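You operate a simulated robot arm through the tools that you are given. There is no shell and no other tool.

You are at the controls of a simulated robot arm. One attempt, no reset.

JOB
Zero the check scale, load the 500 g weight and trim the display to 0.500 kg.
Fine: the weight goes back on the green mat. Set down upright: five hundred gram weight.
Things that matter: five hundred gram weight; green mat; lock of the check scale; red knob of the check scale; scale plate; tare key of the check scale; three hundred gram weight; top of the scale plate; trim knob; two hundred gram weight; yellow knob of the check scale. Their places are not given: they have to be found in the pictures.

It is judged by the outcome, as a careful person would: the job done as asked, and still so three seconds after it is handed in. It fails if anything else is knocked over, pushed out of place, dropped, spilled or broken.

ROBOT AND FRAMES
A 6-joint arm with a two-finger gripper, fixed in place. Base frame: the origin is at the foot of the arm, x ahead of it, y to its left, z up; the work surface is at about z = 90. Units: cm, degrees, N and s.
With the tool pointing down near the work surface it reaches from about 48 to 82 cm from the base axis. Its first joint turns from -166.0 to 166.0 degrees. Payload 1.66 kg.
Tool frame: the origin (TCP) lies between the finger pads and is the grasp point; the fingertips stand 1.6 cm ahead of it; z points along the fingers, y is the line along which they close. Largest opening 11.1 cm; the body of the gripper starts 10.4 cm behind the TCP.
Orientation is that of the tool frame in the base frame, as [roll, pitch, yaw] about the fixed x, y, z axes, in that order (R = Rz(yaw) Ry(pitch) Rx(roll)). With the fingers straight down and closing along the base's y, the tool's x points along the base's -x, its y along +y and its z along -z.

CONTROLS
- The arm moves only by the tool send_rows. Its argument "moves" is a list of rows, each an object of numbers (a shift or turn left out is 0, a gripper value left out holds the last): "ax", "ay", "az": the turn, a rotation vector about the base's x, y, z in rad; "x", "y", "z": the shift along the base's x, y, z in m; "gripper": the finger opening in m, from 0 to 0.111. In form: [{"ax": .., "ay": .., "az": .., "x": .., "y": .., "z": .., "gripper": ..}, ...]. A call has 1 to 20 rows; each row is the pose to reach, as a shift and turn from the pose commanded when the call began. Each row takes 0.2 s and may step no farther than 5 cm and 8.6 degrees from the row before; otherwise, or with a gripper value out of range, the whole call is refused. Where a pose cannot be reached the arm comes as near as it can. A force on the tool above 40 N (or 10 N above the force at the start of the call, whichever is more), or a blocked arm, ends the call early, and 0.2 s more pass. Each finger halts on what it meets, pressing with about 28 N; the grip force reading is that of the motor and also rises with nothing between the fingers. The clock runs only during rows and for 0.2 s after the last one: add rows that repeat a pose to give the fingers time. It gives the time, the measured TCP pose, the force on the tool (base axes), the opening and the grip force at its end, in the units of the frame above (readings bear some noise), with the torque about the TCP (base axes, N m) and any sound that the robot's microphone picked up.
- Cameras (640 x 400 px; columns grow to the right, rows downward): "scene" is fixed at [39.94, 65.09, 166.78]; the picture's right is [-0.90, -0.44, 0.00], its down [-0.40, 0.83, -0.39] and it looks along [0.17, -0.35, -0.92] (base axes); focal length 271 px, centre (320, 200). "wrist" rides on the gripper at [7, 1.4, -14.3] in the tool frame; the picture's right is [-0.19, 0.98, 0.00], its down [-0.87, -0.17, -0.47] and it looks along [-0.46, -0.09, 0.88] (tool axes); focal length 230 px, centre (320, 200).
- camera(camera): a new picture of that camera. It takes no simulated time.
- lift_body(by): slides the trunk up (or, below 0, down) by that many cm; the arm rides with it, the base frame stays. It gives what a move gives, with no picture.
- probe_pixels(camera, pixels): there is no depth. For up to 12 entries [column, row, z] of the newest picture of that camera ("zoom" is the newest enlarged one), the place [x, y] in the base frame at which the ray of that pixel passes the height z, good to about 0.2 cm. It takes no simulated time.
- close_up(camera, box): a new picture of the part [left, top, right, bottom] of that camera's present view, enlarged. It takes no simulated time.
- sign_off(): hands the job in; it is judged then, once.

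Leave the gripper open and the arm clear of the work at the hand-in unless told otherwise.

The tools are called after "Emit:" as a command line: name --argument value ..., lists and objects as JSON in quotes. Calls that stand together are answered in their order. send_rows: Moves the arm, as the interface text tells. Its arguments: {"type":"object","properties":{"moves":{"type":"array"}},"required":["moves"]} The other tools are called the same way: lift_body (by) slides the trunk up or down; camera (camera) takes a picture; probe_pixels (camera, pixels) gives the place at which the rays of pixels pass given heights; close_up (camera, box) takes an enlarged picture of a part of a camera's view; sign_off () hands the job in.

At the start:

```text
time_s: 0.0
position: [34.31, 21.39, 120.88]
tool_rot: [-180.0, 0.0, 180.0]
wrist_force: [-0.4, 0.3, 0.0]
wrist_torque: [-0.01, 0.03, -0.01]
finger_gap: 11.11
grasp_force: 0.0
trunk travel left (down, up): [-27.5, 31.5]
```

scene: 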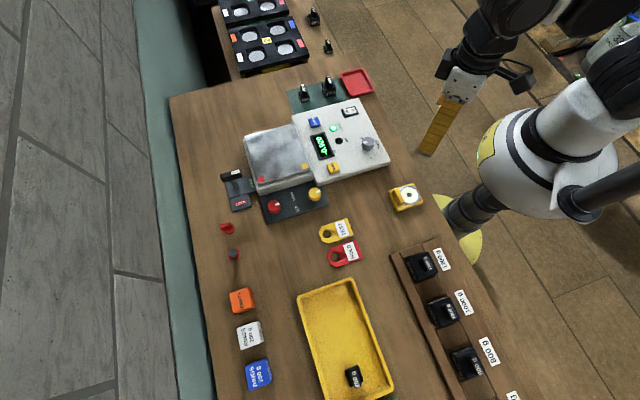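
wrist: 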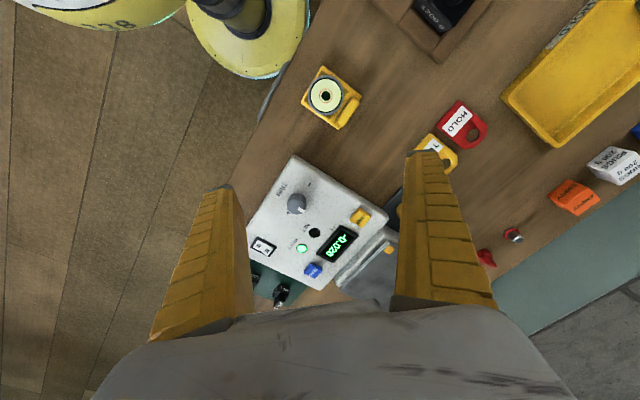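

I see the check scale at about (340,140) in the scene picture, with a green mat behind it at (315,90) holding small black weights. I'll take close-ups to read the labels.

Emit:
close_up --camera "scene" --box '[220, 60, 420, 220]'

Emit:
close_up --camera "scene" --box '[280, 60, 380, 120]'

Emit:
close_up --camera "wrist" --box '[220, 140, 420, 310]'

```text
2.50 times, centred on (320, 140) of scene
```

zoom: 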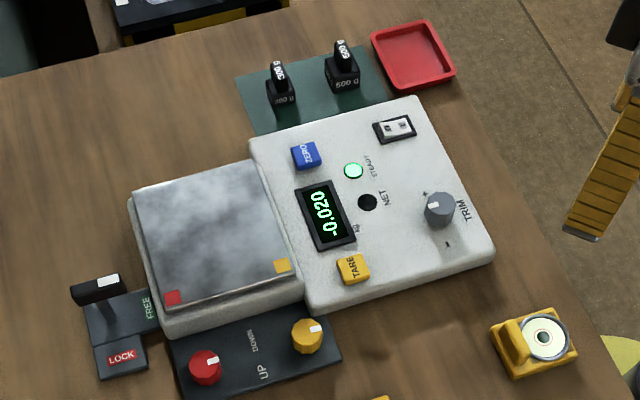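

```text
6.40 times, centred on (330, 90) of scene
```

zoom: 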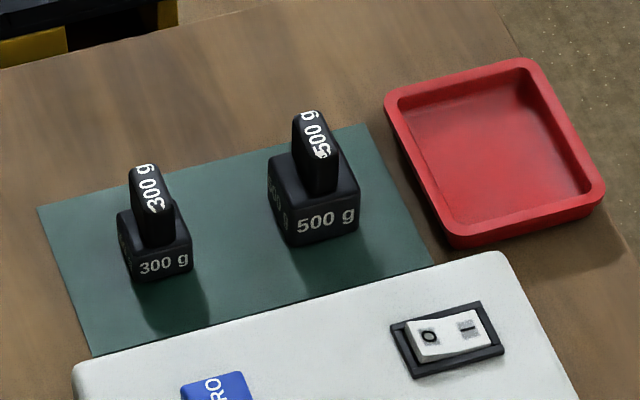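

```text
2.35 times, centred on (320, 225) of wrist
```

zoom: 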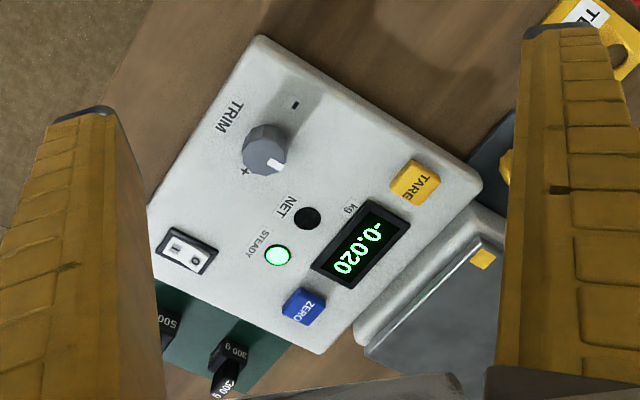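

The display reads -0.020 with STEADY lit. There is a ZERO key (blue), a TARE key (yellow), a TRIM knob, a lock lever, and red and yellow knobs. Next I'll zoom in on the lock, the knobs, the bubble-like item and the plate.

Emit:
close_up --camera "scene" --box '[215, 160, 295, 215]'

Emit:
close_up --camera "scene" --box '[255, 170, 335, 225]'

Emit:
close_up --camera "scene" --box '[380, 175, 430, 215]'

Emit:
close_up --camera "scene" --box '[300, 100, 400, 180]'

Emit:
close_up --camera "scene" --box '[205, 210, 375, 400]'

Emit:
close_up --camera "scene" --box '[380, 230, 540, 400]'

```text
7.27 times, centred on (255, 188) of scene
```

zoom: 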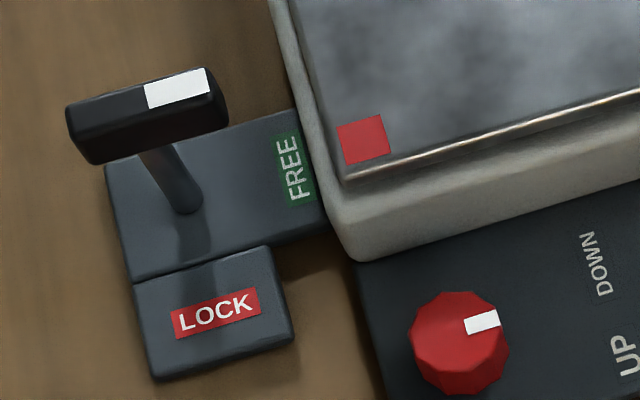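

```text
7.27 times, centred on (295, 198) of scene
```

zoom: 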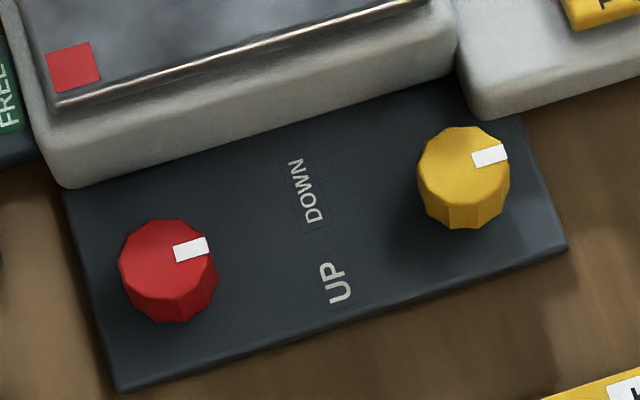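

```text
10.00 times, centred on (405, 195) of scene
```

zoom: 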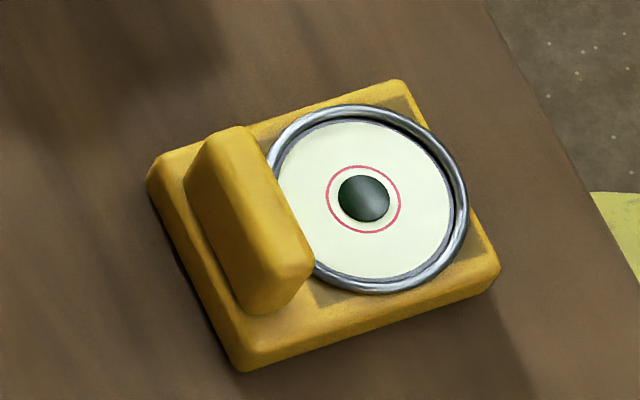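

```text
5.00 times, centred on (350, 140) of scene
```

zoom: 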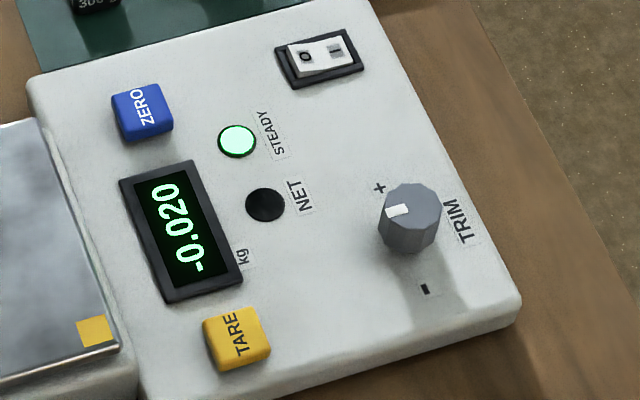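

```text
2.11 times, centred on (290, 305) of scene
```

zoom: 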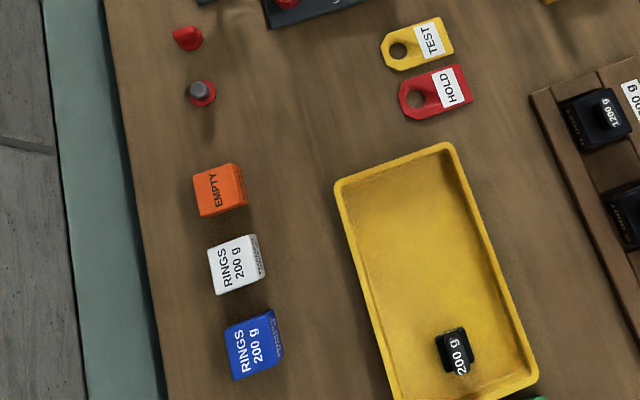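

```text
2.35 times, centred on (460, 315) of scene
```

zoom: 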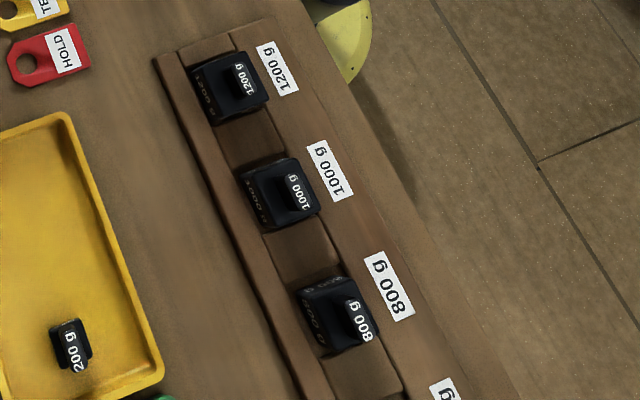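

The lever appears to stand at FREE. I'll probe key points in the scene view at a few heights. In full picture pixels these are ZERO at about (314,122), TARE (333,168), TRIM knob (367,143), the plate corners, and the 500 g weight (329,87).

Emit:
probe_pixels --camera "scene" --pixels '[[314, 122, 95], [314, 122, 100], [333, 168, 95], [333, 168, 100], [367, 142, 95], [367, 142, 100], [329, 90, 90], [329, 90, 95], [304, 95, 90], [289, 95, 90], [339, 101, 90], [349, 180, 90]]'

Emit:
probe_pixels --camera "wrist" --pixels '[[313, 270, 95], [313, 270, 100], [361, 217, 95], [361, 217, 100], [296, 204, 95], [296, 204, 100], [285, 290, 95], [270, 280, 90]]'

```text
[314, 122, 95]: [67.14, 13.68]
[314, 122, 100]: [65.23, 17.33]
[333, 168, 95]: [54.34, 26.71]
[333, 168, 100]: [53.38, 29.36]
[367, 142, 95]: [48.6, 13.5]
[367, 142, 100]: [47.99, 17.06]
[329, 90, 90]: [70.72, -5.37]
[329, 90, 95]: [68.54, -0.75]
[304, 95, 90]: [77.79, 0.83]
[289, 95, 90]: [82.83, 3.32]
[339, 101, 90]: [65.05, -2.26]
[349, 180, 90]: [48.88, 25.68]
```

```text
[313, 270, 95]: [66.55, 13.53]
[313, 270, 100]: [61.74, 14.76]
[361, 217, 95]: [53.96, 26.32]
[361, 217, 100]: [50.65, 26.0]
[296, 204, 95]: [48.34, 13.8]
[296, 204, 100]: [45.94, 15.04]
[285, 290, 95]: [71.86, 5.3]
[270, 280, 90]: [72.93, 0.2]
```

The two views agree: ZERO is near (66.8,13.6), TARE near (54.2,26.5) and TRIM near (48.5,13.6), all with tops around z 95. I'll move high over the bench towards the mat for a closer look, at constant height.

Emit:
send_rows --moves '[{"x": 0.03, "y": -0.025}, {"x": 0.06, "y": -0.05}, {"x": 0.09, "y": -0.075}, {"x": 0.12, "y": -0.1}, {"x": 0.15, "y": -0.125}, {"x": 0.18, "y": -0.15}, {"x": 0.21, "y": -0.175}, {"x": 0.24, "y": -0.2}, {"x": 0.26, "y": -0.21}, {"x": 0.26, "y": -0.21}]'

Emit:
camera --camera "wrist"

Emit:
camera --camera "scene"

```text
time_s: 2.2
position: [60.15, 0.49, 120.96]
tool_rot: [180.0, -0.1, 180.0]
wrist_force: [0.8, -0.1, -0.2]
wrist_torque: [-0.02, 0.0, 0.0]
finger_gap: 11.08
grasp_force: 0.0
trunk travel left (down, up): [-27.5, 31.5]
```

```text
taken
```

wrist: 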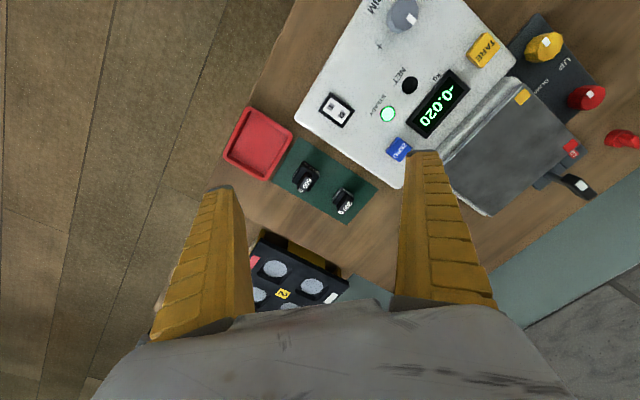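

```text
taken
```

scene: 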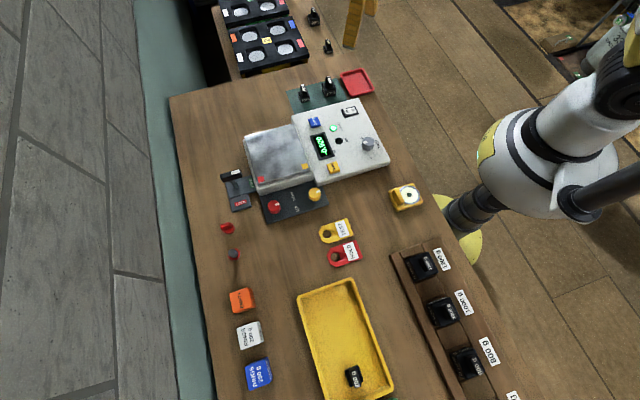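

Good view: the mat with its weights is around (325,180) and the whole scale is visible. I'll zoom in on both.

Emit:
close_up --camera "wrist" --box '[220, 90, 400, 230]'

Emit:
close_up --camera "wrist" --box '[290, 0, 520, 190]'

Emit:
close_up --camera "wrist" --box '[280, 150, 370, 220]'

Emit:
close_up --camera "wrist" --box '[500, 20, 640, 220]'

```text
2.86 times, centred on (310, 160) of wrist
```

zoom: 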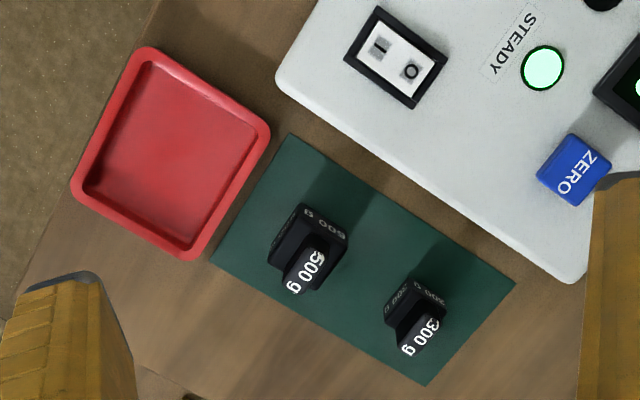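

```text
2.11 times, centred on (405, 95) of wrist
```

zoom: 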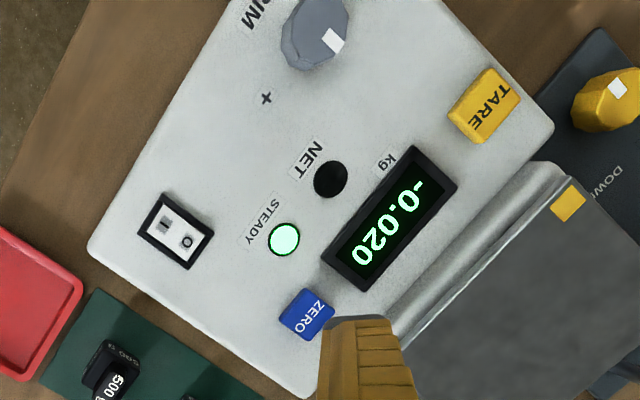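

```text
5.71 times, centred on (325, 185) of wrist
```

zoom: 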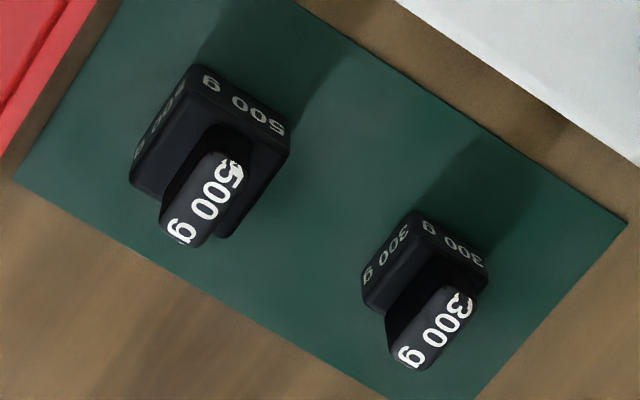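

```text
2.00 times, centred on (570, 120) of wrist
```

zoom: 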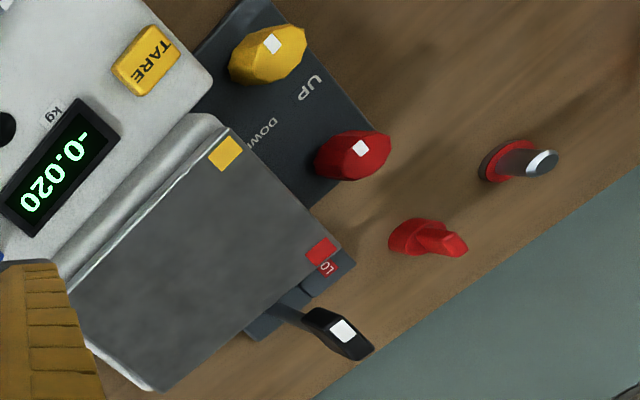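

Now I'll triangulate the 500 g weight: handle top at wrist (304.9,184.7) and scene (329.2,79.8), plus its base corners.

Emit:
probe_pixels --camera "wrist" --pixels '[[304.9, 184.7, 94], [304.9, 184.7, 96], [304.9, 184.7, 98], [304.9, 184.7, 100], [304, 161.5, 90.3], [320.0, 172.5, 90.3], [292.5, 179, 90.3], [346.5, 208, 96]]'

Emit:
probe_pixels --camera "scene" --pixels '[[329.2, 79.8, 94], [329.2, 79.8, 96], [329.2, 79.8, 98], [329.2, 79.8, 100], [324.8, 96.7, 90.3], [335.9, 94.4, 90.3], [322, 90, 90.3], [303.3, 88.6, 96]]'

```text
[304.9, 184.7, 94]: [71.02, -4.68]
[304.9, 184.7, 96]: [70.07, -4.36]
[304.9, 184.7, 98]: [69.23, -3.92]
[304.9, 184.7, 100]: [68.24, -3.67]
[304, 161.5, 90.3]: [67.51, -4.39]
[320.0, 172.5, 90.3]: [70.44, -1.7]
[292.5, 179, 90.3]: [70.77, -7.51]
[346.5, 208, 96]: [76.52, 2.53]
```

```text
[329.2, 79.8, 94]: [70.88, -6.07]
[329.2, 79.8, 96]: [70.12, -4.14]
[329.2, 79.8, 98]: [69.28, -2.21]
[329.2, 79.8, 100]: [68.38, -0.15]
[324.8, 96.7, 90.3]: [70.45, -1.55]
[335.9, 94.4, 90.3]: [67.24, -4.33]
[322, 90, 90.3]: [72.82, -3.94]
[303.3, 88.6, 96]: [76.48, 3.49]
```

The handle top is near (70.1,-4.3,96). The base is about 4.1 cm square, turned 45°. Next I'll triangulate the plate corners (yellow-square corner, red-square corner, far corner) and the keys from both views.

Emit:
probe_pixels --camera "scene" --pixels '[[310.8, 173.2, 94], [310.8, 173.2, 97], [258, 183.2, 94], [258, 183.2, 97], [245.2, 138, 94], [245.2, 138, 97], [291.2, 124, 95], [291.2, 124, 97]]'

Emit:
probe_pixels --camera "wrist" --pixels '[[526, 82.5, 94], [526, 82.5, 97], [581, 145, 94], [581, 145, 97], [489, 215, 94], [489, 215, 97], [399, 149, 94], [399, 149, 97], [485, 50, 94], [485, 50, 97], [403, 14, 94], [403, 14, 97]]'

```text
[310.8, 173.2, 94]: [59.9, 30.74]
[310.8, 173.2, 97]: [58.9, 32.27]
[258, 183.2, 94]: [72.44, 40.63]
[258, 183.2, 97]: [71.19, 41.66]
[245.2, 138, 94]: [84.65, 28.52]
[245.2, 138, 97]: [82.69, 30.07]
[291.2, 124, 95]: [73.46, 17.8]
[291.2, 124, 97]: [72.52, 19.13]
```

```text
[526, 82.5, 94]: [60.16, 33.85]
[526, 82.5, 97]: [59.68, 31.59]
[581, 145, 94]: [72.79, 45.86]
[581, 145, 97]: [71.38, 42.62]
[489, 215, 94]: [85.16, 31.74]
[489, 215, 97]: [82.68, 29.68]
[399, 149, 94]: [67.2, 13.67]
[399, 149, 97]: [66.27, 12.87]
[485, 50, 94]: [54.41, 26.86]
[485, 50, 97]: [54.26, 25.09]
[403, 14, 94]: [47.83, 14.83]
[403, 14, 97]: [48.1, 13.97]
```

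The plate top comes out at about z 97 with its centre near (71,31). ZERO is at (67,13.6) with its top near 94.8. I'll go above ZERO at z 105, turn the tool by -45° to square it with the scale, and close the fingers for pressing.

Emit:
send_rows --moves '[{"x": 0.0112, "y": 0.022, "z": -0.0265, "az": -0.131, "gripper": 0.0}, {"x": 0.0223, "y": 0.044, "z": -0.053, "az": -0.262, "gripper": 0.0}, {"x": 0.0335, "y": 0.066, "z": -0.0794, "az": -0.393, "gripper": 0.0}, {"x": 0.0446, "y": 0.088, "z": -0.1059, "az": -0.524, "gripper": 0.0}, {"x": 0.0558, "y": 0.11, "z": -0.1323, "az": -0.655, "gripper": 0.0}, {"x": 0.0669, "y": 0.1321, "z": -0.1588, "az": -0.785, "gripper": 0.0}, {"x": 0.0669, "y": 0.1321, "z": -0.1588, "az": -0.785, "gripper": 0.0}]'

Emit:
camera --camera "wrist"

Emit:
close_up --camera "scene" --box '[260, 60, 420, 190]'

```text
time_s: 3.8
position: [66.94, 13.92, 105.19]
tool_rot: [180.0, 0.0, 134.9]
wrist_force: [0.3, -0.1, -0.7]
wrist_torque: [0.0, -0.02, -0.03]
finger_gap: 0.02
grasp_force: 27.7
trunk travel left (down, up): [-27.5, 31.5]
```

```text
taken
```

wrist: 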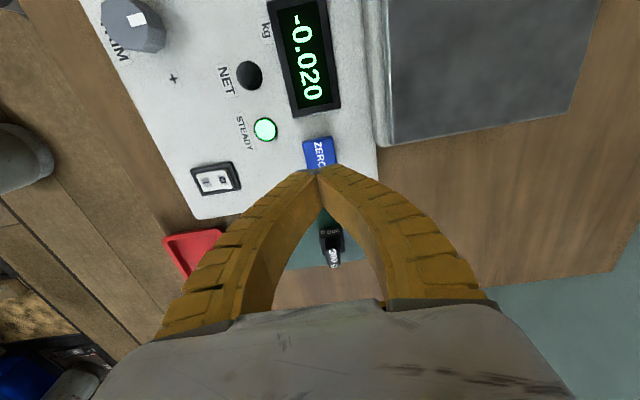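

```text
3.08 times, centred on (340, 125) of scene
```

zoom: 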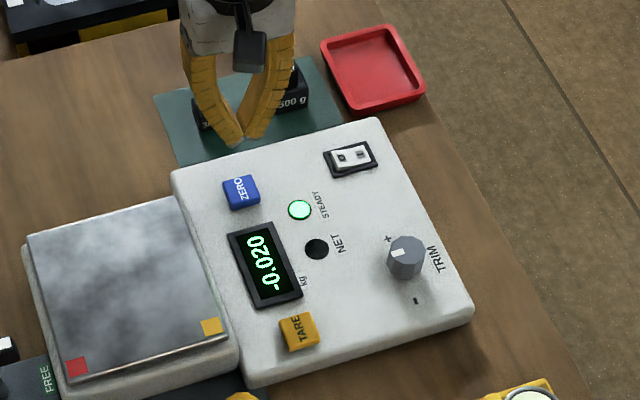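

The fingers are closed above ZERO, with the key showing at (320,152) just past the tips. I'll refine the key centre from this view.

Emit:
close_up --camera "wrist" --box '[270, 100, 370, 200]'

Emit:
probe_pixels --camera "wrist" --pixels '[[320, 152, 94], [320, 152, 95], [303, 140, 95], [332, 136, 95], [337, 163, 95], [134, 24, 96], [134, 24, 97], [330, 245, 96]]'

```text
4.00 times, centred on (320, 150) of wrist
```

zoom: 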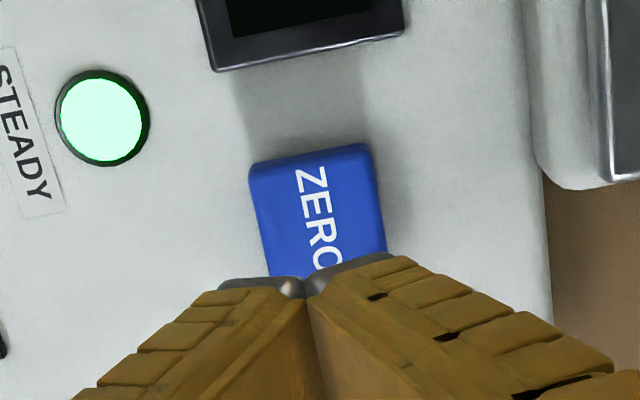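

```text
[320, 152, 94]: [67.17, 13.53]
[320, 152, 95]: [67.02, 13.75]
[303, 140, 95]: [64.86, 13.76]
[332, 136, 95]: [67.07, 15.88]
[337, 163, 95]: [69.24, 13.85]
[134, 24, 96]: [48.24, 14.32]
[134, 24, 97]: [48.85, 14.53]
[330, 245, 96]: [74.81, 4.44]
```

The key is centred at about (67.05,13.8), directly under the tool. I'll lower the tips to just above the key.

Emit:
send_rows --moves '[{"x": 0.001, "y": 0.0, "z": -0.03, "gripper": 0.0}, {"x": 0.001, "y": 0.0, "z": -0.055, "gripper": 0.0}, {"x": 0.001, "y": 0.0, "z": -0.07, "gripper": 0.0}, {"x": 0.001, "y": 0.0, "z": -0.077, "gripper": 0.0}, {"x": 0.001, "y": 0.0, "z": -0.077, "gripper": 0.0}]'

Emit:
close_up --camera "scene" --box '[290, 90, 370, 150]'

```text
time_s: 5.0
position: [67.1, 13.61, 97.29]
tool_rot: [180.0, 0.0, 135.0]
wrist_force: [0.4, -0.7, 0.1]
wrist_torque: [0.01, 0.03, 0.01]
finger_gap: 0.0
grasp_force: 27.9
trunk travel left (down, up): [-27.5, 31.5]
```

```text
6.67 times, centred on (330, 120) of scene
```

zoom: 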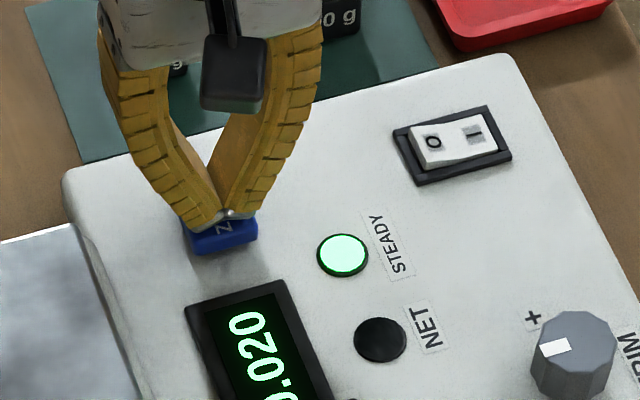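

The tips sit just above the key with no force yet. I'll press down in 1.5–2 mm steps while watching the force.

Emit:
send_rows --moves '[{"z": -0.002, "gripper": 0.0}, {"z": -0.004, "gripper": 0.0}, {"z": -0.006, "gripper": 0.0}, {"z": -0.0075, "gripper": 0.0}]'

Emit:
close_up --camera "scene" --box '[290, 90, 390, 180]'

```text
time_s: 6.0
position: [67.21, 13.69, 96.54]
tool_rot: [-179.9, 0.0, 135.0]
wrist_force: [0.2, 0.3, 0.0]
wrist_torque: [0.02, 0.04, 0.0]
finger_gap: 0.01
grasp_force: 28.2
trunk travel left (down, up): [-27.5, 31.5]
```

```text
4.44 times, centred on (340, 135) of scene
```

zoom: 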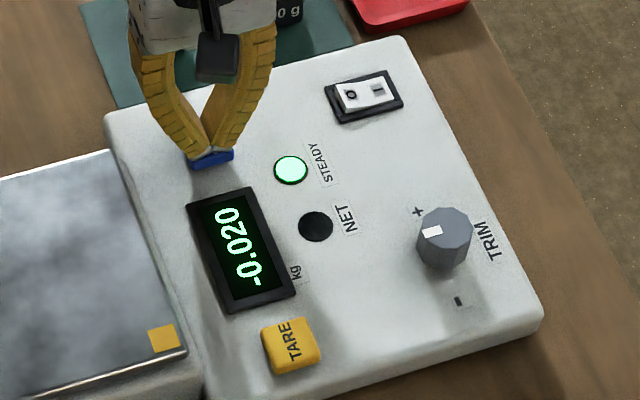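

There's still no force and the display is unchanged, so I'll keep going down in small steps.

Emit:
send_rows --moves '[{"z": -0.0015, "gripper": 0.0}, {"z": -0.003, "gripper": 0.0}, {"z": -0.0045, "gripper": 0.0}, {"z": -0.0045, "gripper": 0.0}]'

Emit:
close_up --camera "scene" --box '[290, 90, 390, 180]'

```text
time_s: 7.0
position: [67.16, 13.66, 96.07]
tool_rot: [-180.0, 0.1, 135.1]
wrist_force: [0.6, 1.2, 1.9]
wrist_torque: [0.01, 0.03, -0.03]
finger_gap: 0.6
grasp_force: 28.4
trunk travel left (down, up): [-27.5, 31.5]
heard: click
```

```text
4.44 times, centred on (340, 135) of scene
```

zoom: 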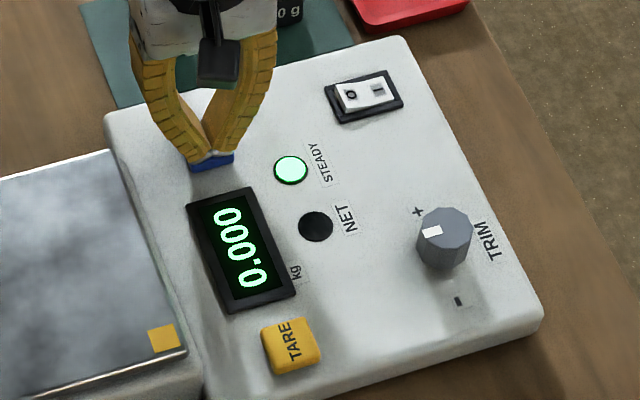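

I heard a click and the display shows 0.000. I'll rise straight up and check that it holds.

Emit:
send_rows --moves '[{"z": 0.02, "gripper": 0.0}, {"z": 0.06, "gripper": 0.0}, {"z": 0.1, "gripper": 0.0}, {"z": 0.13, "gripper": 0.03}, {"z": 0.13, "gripper": 0.05}]'

Emit:
close_up --camera "scene" --box '[290, 90, 390, 180]'

```text
time_s: 8.2
position: [67.01, 13.79, 109.13]
tool_rot: [-179.9, 0.0, 135.0]
wrist_force: [0.9, -0.2, -0.5]
wrist_torque: [-0.04, 0.01, -0.01]
finger_gap: 5.22
grasp_force: 1.6
trunk travel left (down, up): [-27.5, 31.5]
```

```text
4.44 times, centred on (340, 135) of scene
```

zoom: 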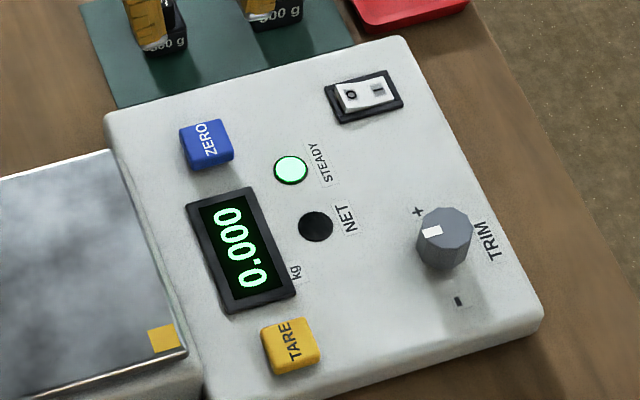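

The zero holds. Now I'll move above the 500 g weight at z 109 for a close look.

Emit:
send_rows --moves '[{"x": 0.006, "y": -0.036, "gripper": 0.05}, {"x": 0.0124, "y": -0.072, "gripper": 0.05}, {"x": 0.0186, "y": -0.108, "gripper": 0.05}, {"x": 0.0248, "y": -0.144, "gripper": 0.05}, {"x": 0.031, "y": -0.1795, "gripper": 0.05}, {"x": 0.031, "y": -0.1795, "gripper": 0.05}]'

Emit:
camera --camera "wrist"

Emit:
close_up --camera "wrist" --box '[240, 80, 400, 220]'

```text
time_s: 9.6
position: [70.25, -4.12, 108.8]
tool_rot: [-179.9, 0.0, 135.1]
wrist_force: [-0.3, -0.2, 0.6]
wrist_torque: [0.0, 0.0, 0.01]
finger_gap: 5.22
grasp_force: 1.7
trunk travel left (down, up): [-27.5, 31.5]
```

```text
taken
```

wrist: 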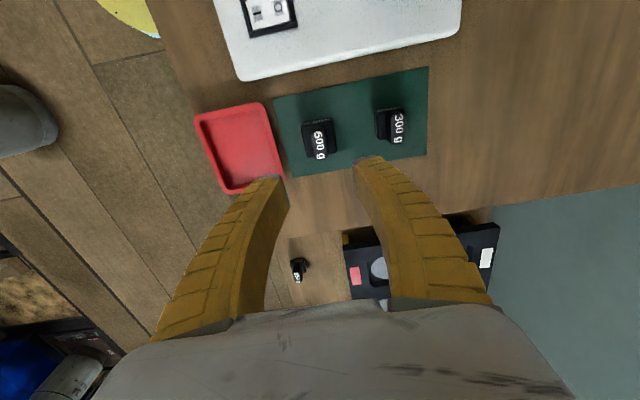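

```text
2.86 times, centred on (320, 150) of wrist
```

zoom: 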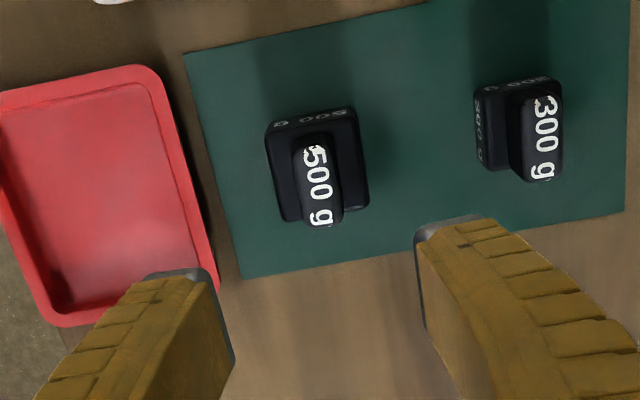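

The handle's long axis lines up with the tool x axis, so the fingers will close across its thin side. I'll probe the handle top centre at zoom (318,185) and its edges.

Emit:
probe_pixels --camera "zoom" --pixels '[[318, 185, 96], [318, 185, 95.5], [294, 148, 96], [330, 136, 96], [344, 210, 96], [306, 226, 96], [268, 130, 90.3], [353, 112, 90.3], [543, 140, 96], [187, 55, 90.2], [240, 280, 90.2], [625, 210, 90.2]]'

```text
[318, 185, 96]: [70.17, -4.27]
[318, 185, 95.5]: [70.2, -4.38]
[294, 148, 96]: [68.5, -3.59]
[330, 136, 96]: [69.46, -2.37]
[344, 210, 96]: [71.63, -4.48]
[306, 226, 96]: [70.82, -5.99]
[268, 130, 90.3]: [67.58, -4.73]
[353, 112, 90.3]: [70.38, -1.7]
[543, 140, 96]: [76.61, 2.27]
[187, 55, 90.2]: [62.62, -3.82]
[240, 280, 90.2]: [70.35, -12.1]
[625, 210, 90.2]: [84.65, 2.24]
```

The handle is about 1.5 × 3.1 cm and centred at (70.17,-4.27), right under the tool. I'll narrow the opening to 4 cm and descend to TCP z 95.5, which leaves the tips just above the block shoulder.

Emit:
send_rows --moves '[{"z": -0.035, "gripper": 0.04}, {"z": -0.07, "gripper": 0.04}, {"z": -0.1, "gripper": 0.04}, {"z": -0.12, "gripper": 0.04}, {"z": -0.13, "gripper": 0.04}, {"z": -0.136, "gripper": 0.04}, {"z": -0.136, "gripper": 0.04}]'

Emit:
close_up --camera "scene" --box '[280, 50, 380, 120]'

Emit:
camera --camera "wrist"

```text
time_s: 11.2
position: [70.11, -4.31, 95.39]
tool_rot: [-180.0, 0.0, 135.1]
wrist_force: [-1.2, 0.4, -0.2]
wrist_torque: [0.03, 0.02, 0.0]
finger_gap: 4.23
grasp_force: 2.1
trunk travel left (down, up): [-27.5, 31.5]
```

```text
5.71 times, centred on (330, 85) of scene
```

zoom: 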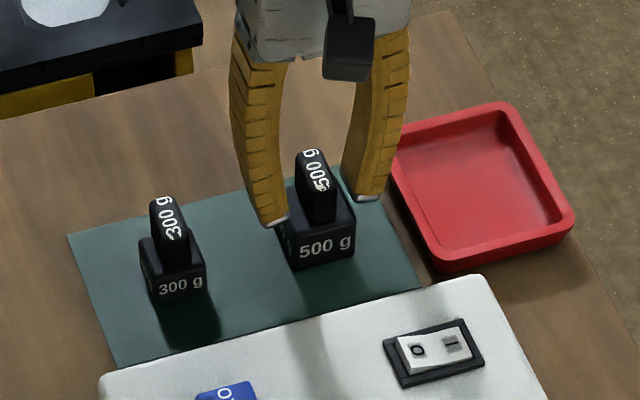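

```text
taken
```

wrist: 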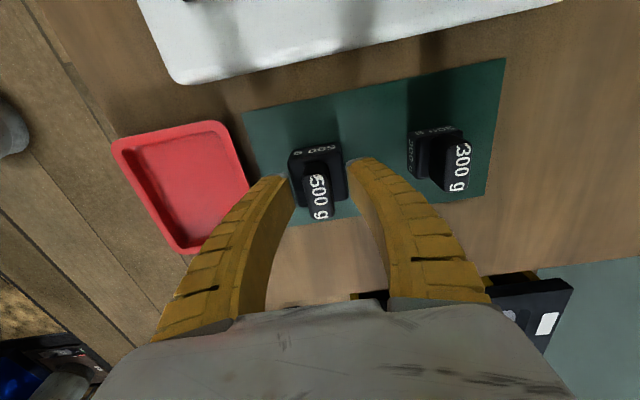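

The fingers straddle the handle evenly. Now I'll close on it.

Emit:
send_rows --moves '[{"gripper": 0.02}, {"gripper": 0.01}, {"gripper": 0.005}, {"gripper": 0.0}, {"gripper": 0.0}]'

Emit:
close_up --camera "scene" --box '[280, 50, 380, 120]'

```text
time_s: 12.4
position: [70.21, -4.33, 95.53]
tool_rot: [180.0, -0.1, 135.1]
wrist_force: [2.8, -0.8, 6.7]
wrist_torque: [-0.02, -0.03, 0.02]
finger_gap: 1.49
grasp_force: 27.7
trunk travel left (down, up): [-27.5, 31.5]
```

```text
5.71 times, centred on (330, 85) of scene
```

zoom: 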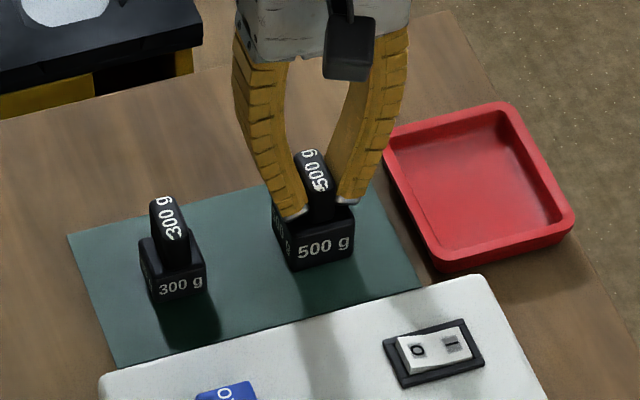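

It's gripped at a gap of 1.49 cm. I'll lift straight up gently and check.

Emit:
send_rows --moves '[{"z": 0.01, "gripper": 0.0}, {"z": 0.03, "gripper": 0.0}, {"z": 0.06, "gripper": 0.0}, {"z": 0.1, "gripper": 0.0}, {"z": 0.135, "gripper": 0.0}, {"z": 0.135, "gripper": 0.0}]'

Emit:
close_up --camera "scene" --box '[240, 20, 400, 190]'

```text
time_s: 13.8
position: [70.09, -4.32, 109.06]
tool_rot: [179.9, -0.1, 135.1]
wrist_force: [0.0, -1.1, -5.7]
wrist_torque: [0.01, -0.01, 0.01]
finger_gap: 1.09
grasp_force: 28.1
trunk travel left (down, up): [-27.5, 31.5]
```

```text
2.35 times, centred on (320, 105) of scene
```

zoom: 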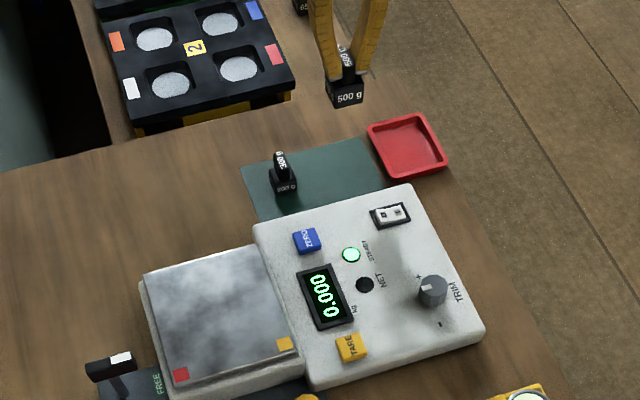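

The weight is held and upright, and the display still reads 0.000. I'll carry it across at z 109 to above the plate centre, about (71.2,30.8).

Emit:
send_rows --moves '[{"x": 0.0005, "y": 0.02, "gripper": 0.0}, {"x": 0.002, "y": 0.055, "gripper": 0.0}, {"x": 0.003, "y": 0.09, "gripper": 0.0}, {"x": 0.004, "y": 0.125, "gripper": 0.0}, {"x": 0.005, "y": 0.16, "gripper": 0.0}, {"x": 0.006, "y": 0.195, "gripper": 0.0}, {"x": 0.007, "y": 0.23, "gripper": 0.0}, {"x": 0.008, "y": 0.265, "gripper": 0.0}, {"x": 0.009, "y": 0.3, "gripper": 0.0}, {"x": 0.01, "y": 0.33, "gripper": 0.0}, {"x": 0.01, "y": 0.3515, "gripper": 0.0}, {"x": 0.01, "y": 0.3515, "gripper": 0.0}]'

Emit:
camera --camera "scene"

Emit:
camera --camera "wrist"

```text
time_s: 16.4
position: [71.34, 30.92, 109.09]
tool_rot: [-180.0, 0.0, 135.0]
wrist_force: [0.6, -0.2, -5.4]
wrist_torque: [0.02, 0.02, 0.0]
finger_gap: 1.12
grasp_force: 27.9
trunk travel left (down, up): [-27.5, 31.5]
```

```text
taken
```

scene: 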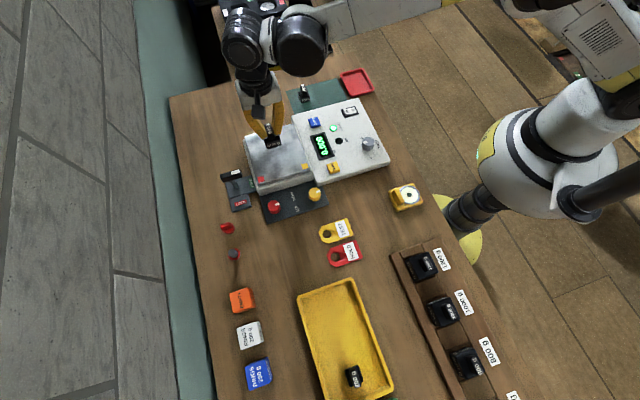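

```text
taken
```

wrist: 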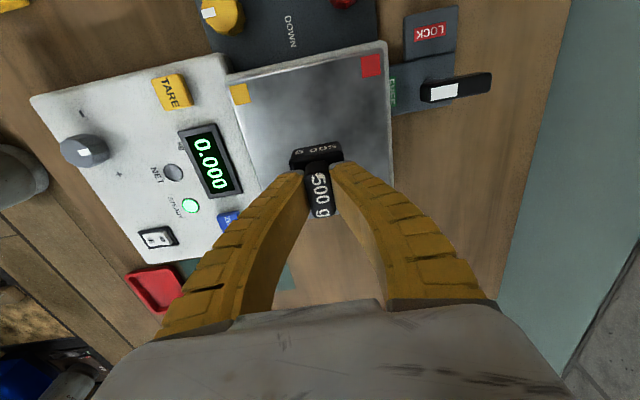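

I'll check the plate corners and edge from this close view to confirm the centre and height.

Emit:
close_up --camera "wrist" --box '[200, 10, 420, 210]'

Emit:
probe_pixels --camera "wrist" --pixels '[[227, 77, 97], [386, 42, 97], [394, 180, 97], [227, 77, 96], [386, 42, 96], [394, 180, 96], [258, 180, 97]]'

```text
2.00 times, centred on (310, 110) of wrist
```

zoom: 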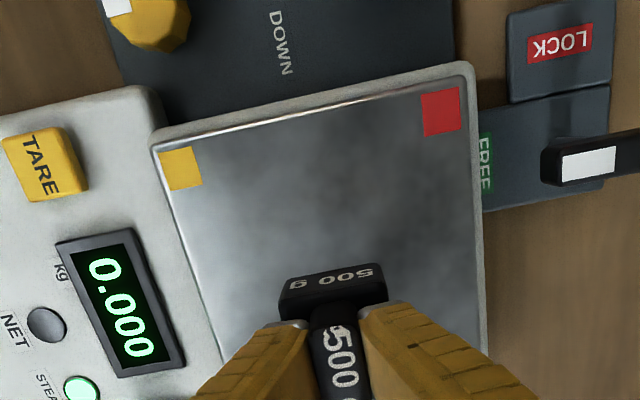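

```text
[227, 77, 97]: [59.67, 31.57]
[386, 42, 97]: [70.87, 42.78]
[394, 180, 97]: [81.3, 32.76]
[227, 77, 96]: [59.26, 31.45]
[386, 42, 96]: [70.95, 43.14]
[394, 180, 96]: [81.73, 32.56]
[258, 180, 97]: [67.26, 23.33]
```

The plate centre is confirmed near (71.2,31.0). I'll lower to just above it.

Emit:
send_rows --moves '[{"z": -0.02, "gripper": 0.0}, {"z": -0.04, "gripper": 0.0}, {"z": -0.05, "gripper": 0.0}, {"z": -0.056, "gripper": 0.0}, {"z": -0.056, "gripper": 0.0}]'

Emit:
close_up --camera "scene" --box '[220, 80, 400, 210]'

```text
time_s: 17.6
position: [71.11, 31.11, 103.35]
tool_rot: [180.0, 0.0, 135.0]
wrist_force: [-0.4, 0.0, -3.7]
wrist_torque: [-0.01, 0.03, 0.03]
finger_gap: 1.1
grasp_force: 27.9
trunk travel left (down, up): [-27.5, 31.5]
```

```text
3.08 times, centred on (310, 145) of scene
```

zoom: 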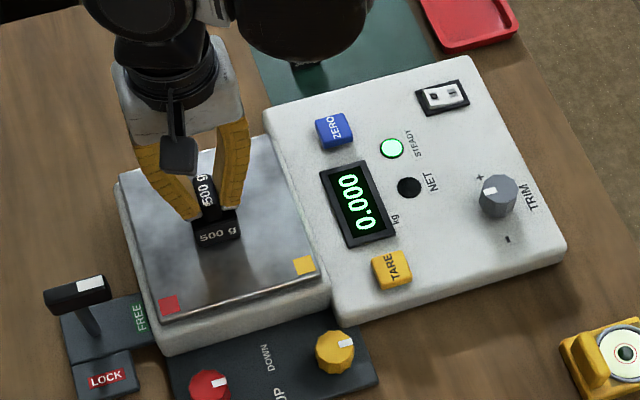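

The display still reads 0.000, so it's not touching yet. I'll continue down in small steps.

Emit:
send_rows --moves '[{"z": -0.003, "gripper": 0.0}, {"z": -0.006, "gripper": 0.0}, {"z": -0.009, "gripper": 0.0}, {"z": -0.009, "gripper": 0.0}]'

Emit:
close_up --camera "scene" --box '[220, 80, 400, 210]'

```text
time_s: 18.6
position: [71.07, 31.0, 102.64]
tool_rot: [180.0, 0.0, 134.9]
wrist_force: [6.0, 5.0, 15.8]
wrist_torque: [-0.03, -0.05, 0.01]
finger_gap: 2.13
grasp_force: 27.3
trunk travel left (down, up): [-27.5, 31.5]
```

```text
3.08 times, centred on (310, 145) of scene
```

zoom: 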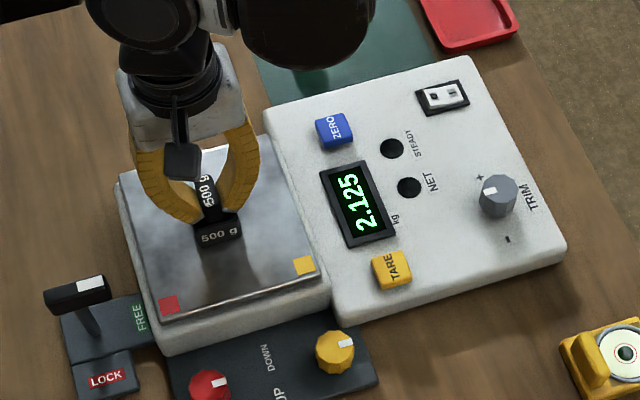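

It's in contact: the display shows 2.125 kg because I'm pressing. I'll ease up a little before releasing.

Emit:
send_rows --moves '[{"z": 0.001, "gripper": 0.0}, {"z": 0.0015, "gripper": 0.0}, {"z": 0.0015, "gripper": 0.0}]'

Emit:
close_up --camera "scene" --box '[220, 80, 400, 210]'

```text
time_s: 19.4
position: [71.04, 30.98, 102.77]
tool_rot: [-179.9, 0.0, 135.1]
wrist_force: [-2.6, 6.0, 13.9]
wrist_torque: [0.16, 0.16, 0.0]
finger_gap: 1.98
grasp_force: 28.2
trunk travel left (down, up): [-27.5, 31.5]
```

```text
3.08 times, centred on (310, 145) of scene
```

zoom: 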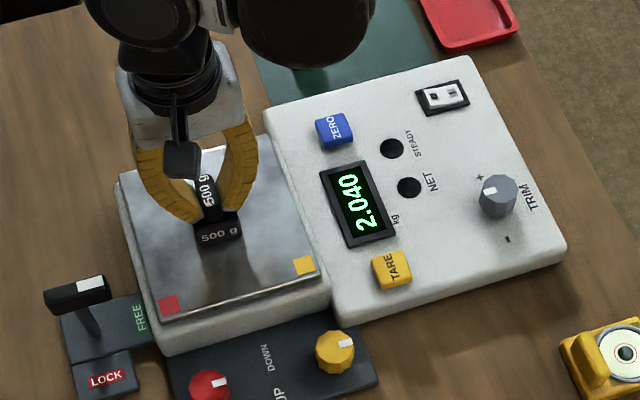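

It's still loaded (2.040 kg), because the fingers are compliant. I'll ease up further.

Emit:
send_rows --moves '[{"z": 0.001, "gripper": 0.0}, {"z": 0.002, "gripper": 0.0}, {"z": 0.002, "gripper": 0.0}]'

Emit:
close_up --camera "scene" --box '[220, 80, 400, 210]'

```text
time_s: 20.2
position: [71.11, 30.99, 102.97]
tool_rot: [180.0, -0.1, 135.0]
wrist_force: [-4.3, 3.3, 9.2]
wrist_torque: [0.16, 0.09, 0.02]
finger_gap: 1.62
grasp_force: 28.0
trunk travel left (down, up): [-27.5, 31.5]
```

```text
3.08 times, centred on (310, 145) of scene
```

zoom: 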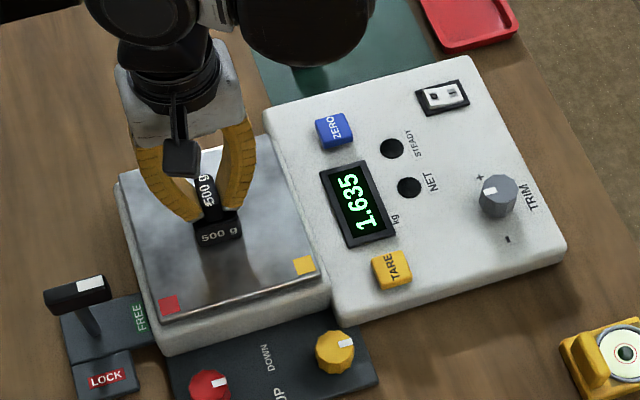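

Still pushing with about 1 kg of excess. I'll ease up a little more.

Emit:
send_rows --moves '[{"z": 0.001, "gripper": 0.0}, {"z": 0.002, "gripper": 0.0}, {"z": 0.0025, "gripper": 0.0}, {"z": 0.0025, "gripper": 0.0}]'

Emit:
close_up --camera "scene" --box '[220, 80, 400, 210]'

```text
time_s: 21.2
position: [71.11, 30.9, 103.04]
tool_rot: [179.9, 0.0, 135.0]
wrist_force: [-0.4, 1.7, 2.1]
wrist_torque: [-0.04, -0.05, 0.0]
finger_gap: 1.28
grasp_force: 28.4
trunk travel left (down, up): [-27.5, 31.5]
```

```text
3.08 times, centred on (310, 145) of scene
```

zoom: 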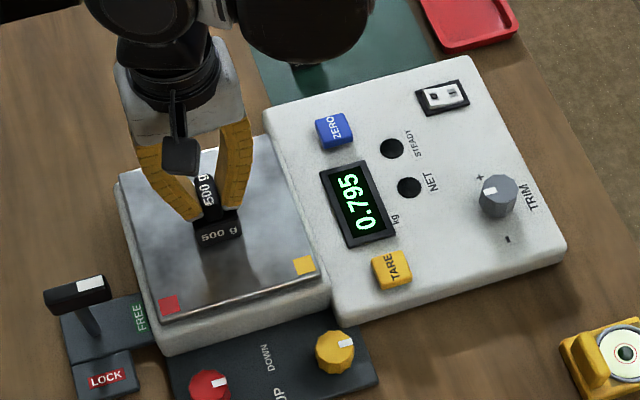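

Now nearly neutral (0.795 kg, about 2 N). I'll open the fingers in place.

Emit:
send_rows --moves '[{"z": 0.0, "gripper": 0.015}, {"z": 0.0, "gripper": 0.02}, {"z": 0.0, "gripper": 0.03}, {"z": 0.0, "gripper": 0.045}, {"z": 0.0, "gripper": 0.045}]'

Emit:
close_up --camera "scene" --box '[220, 80, 400, 210]'

```text
time_s: 22.4
position: [71.1, 30.87, 103.1]
tool_rot: [-180.0, 0.1, 135.0]
wrist_force: [0.3, 0.0, 0.1]
wrist_torque: [-0.01, 0.03, 0.01]
finger_gap: 4.73
grasp_force: 1.4
trunk travel left (down, up): [-27.5, 31.5]
```

```text
3.08 times, centred on (310, 145) of scene
```

zoom: 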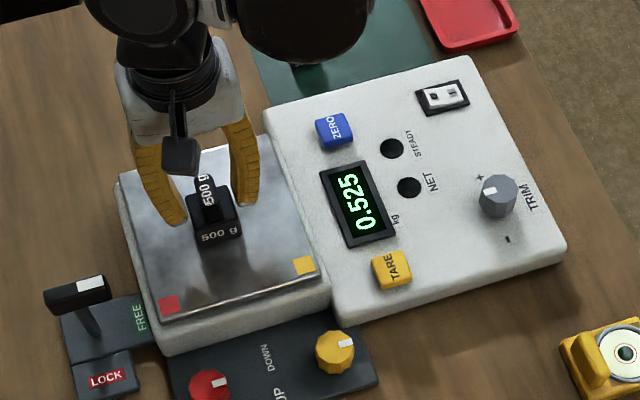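

The weight stands free on the plate and the reading is 0.525, still settling. I'll rise clear and wait for STEADY.

Emit:
send_rows --moves '[{"z": 0.02, "gripper": 0.045}, {"z": 0.05, "gripper": 0.045}, {"z": 0.09, "gripper": 0.045}, {"z": 0.09, "gripper": 0.045}, {"z": 0.09, "gripper": 0.045}, {"z": 0.09, "gripper": 0.045}]'

Emit:
close_up --camera "scene" --box '[220, 80, 400, 210]'

Emit:
camera --camera "wrist"

```text
time_s: 23.8
position: [71.01, 30.85, 112.11]
tool_rot: [180.0, 0.0, 135.0]
wrist_force: [-0.1, -0.5, 0.3]
wrist_torque: [0.04, -0.01, 0.01]
finger_gap: 4.73
grasp_force: 1.3
trunk travel left (down, up): [-27.5, 31.5]
```

```text
3.08 times, centred on (310, 145) of scene
```

zoom: 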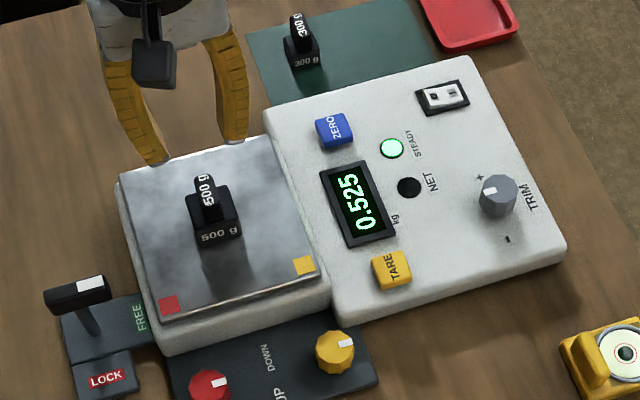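

```text
taken
```

wrist: 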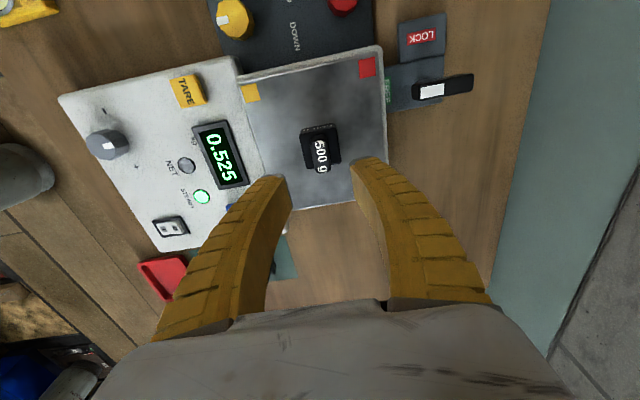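

Steady at 0.525, so the TRIM knob must turn towards "−". I'll move above the knob near (48.4,13.8), keeping z 112.

Emit:
send_rows --moves '[{"x": -0.028, "y": -0.021, "gripper": 0.05}, {"x": -0.057, "y": -0.0425, "gripper": 0.05}, {"x": -0.0855, "y": -0.064, "gripper": 0.05}, {"x": -0.114, "y": -0.085, "gripper": 0.05}, {"x": -0.1425, "y": -0.1063, "gripper": 0.05}, {"x": -0.171, "y": -0.1275, "gripper": 0.05}, {"x": -0.2, "y": -0.149, "gripper": 0.05}, {"x": -0.228, "y": -0.17, "gripper": 0.05}, {"x": -0.228, "y": -0.17, "gripper": 0.05}]'

Emit:
camera --camera "wrist"

Emit:
close_up --camera "scene" --box '[230, 90, 410, 210]'

```text
time_s: 25.8
position: [48.37, 13.99, 111.92]
tool_rot: [-180.0, 0.0, 135.0]
wrist_force: [0.1, 0.1, -0.3]
wrist_torque: [0.01, 0.01, -0.03]
finger_gap: 5.2
grasp_force: 1.5
trunk travel left (down, up): [-27.5, 31.5]
```

```text
taken
```

wrist: 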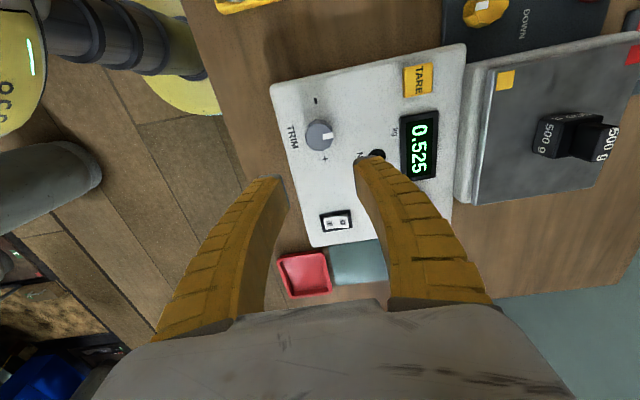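

```text
3.33 times, centred on (320, 150) of scene
```

zoom: 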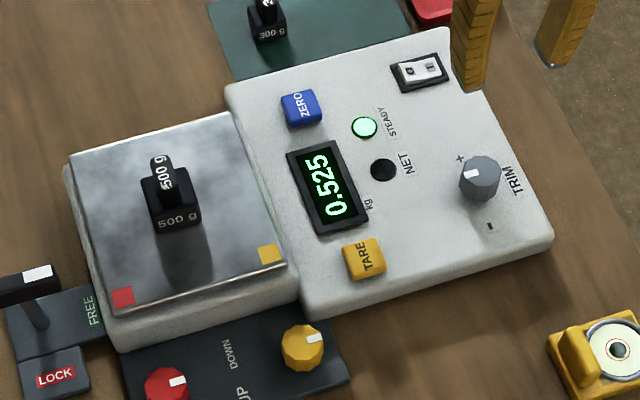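

Emit:
close_up --camera "wrist" --box '[270, 80, 370, 180]'

```text
4.00 times, centred on (320, 130) of wrist
```

zoom: 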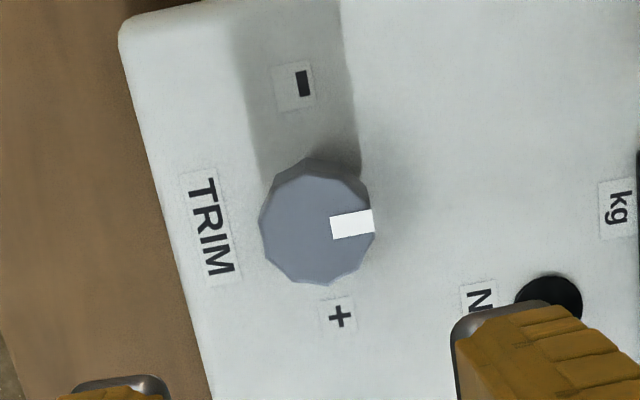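

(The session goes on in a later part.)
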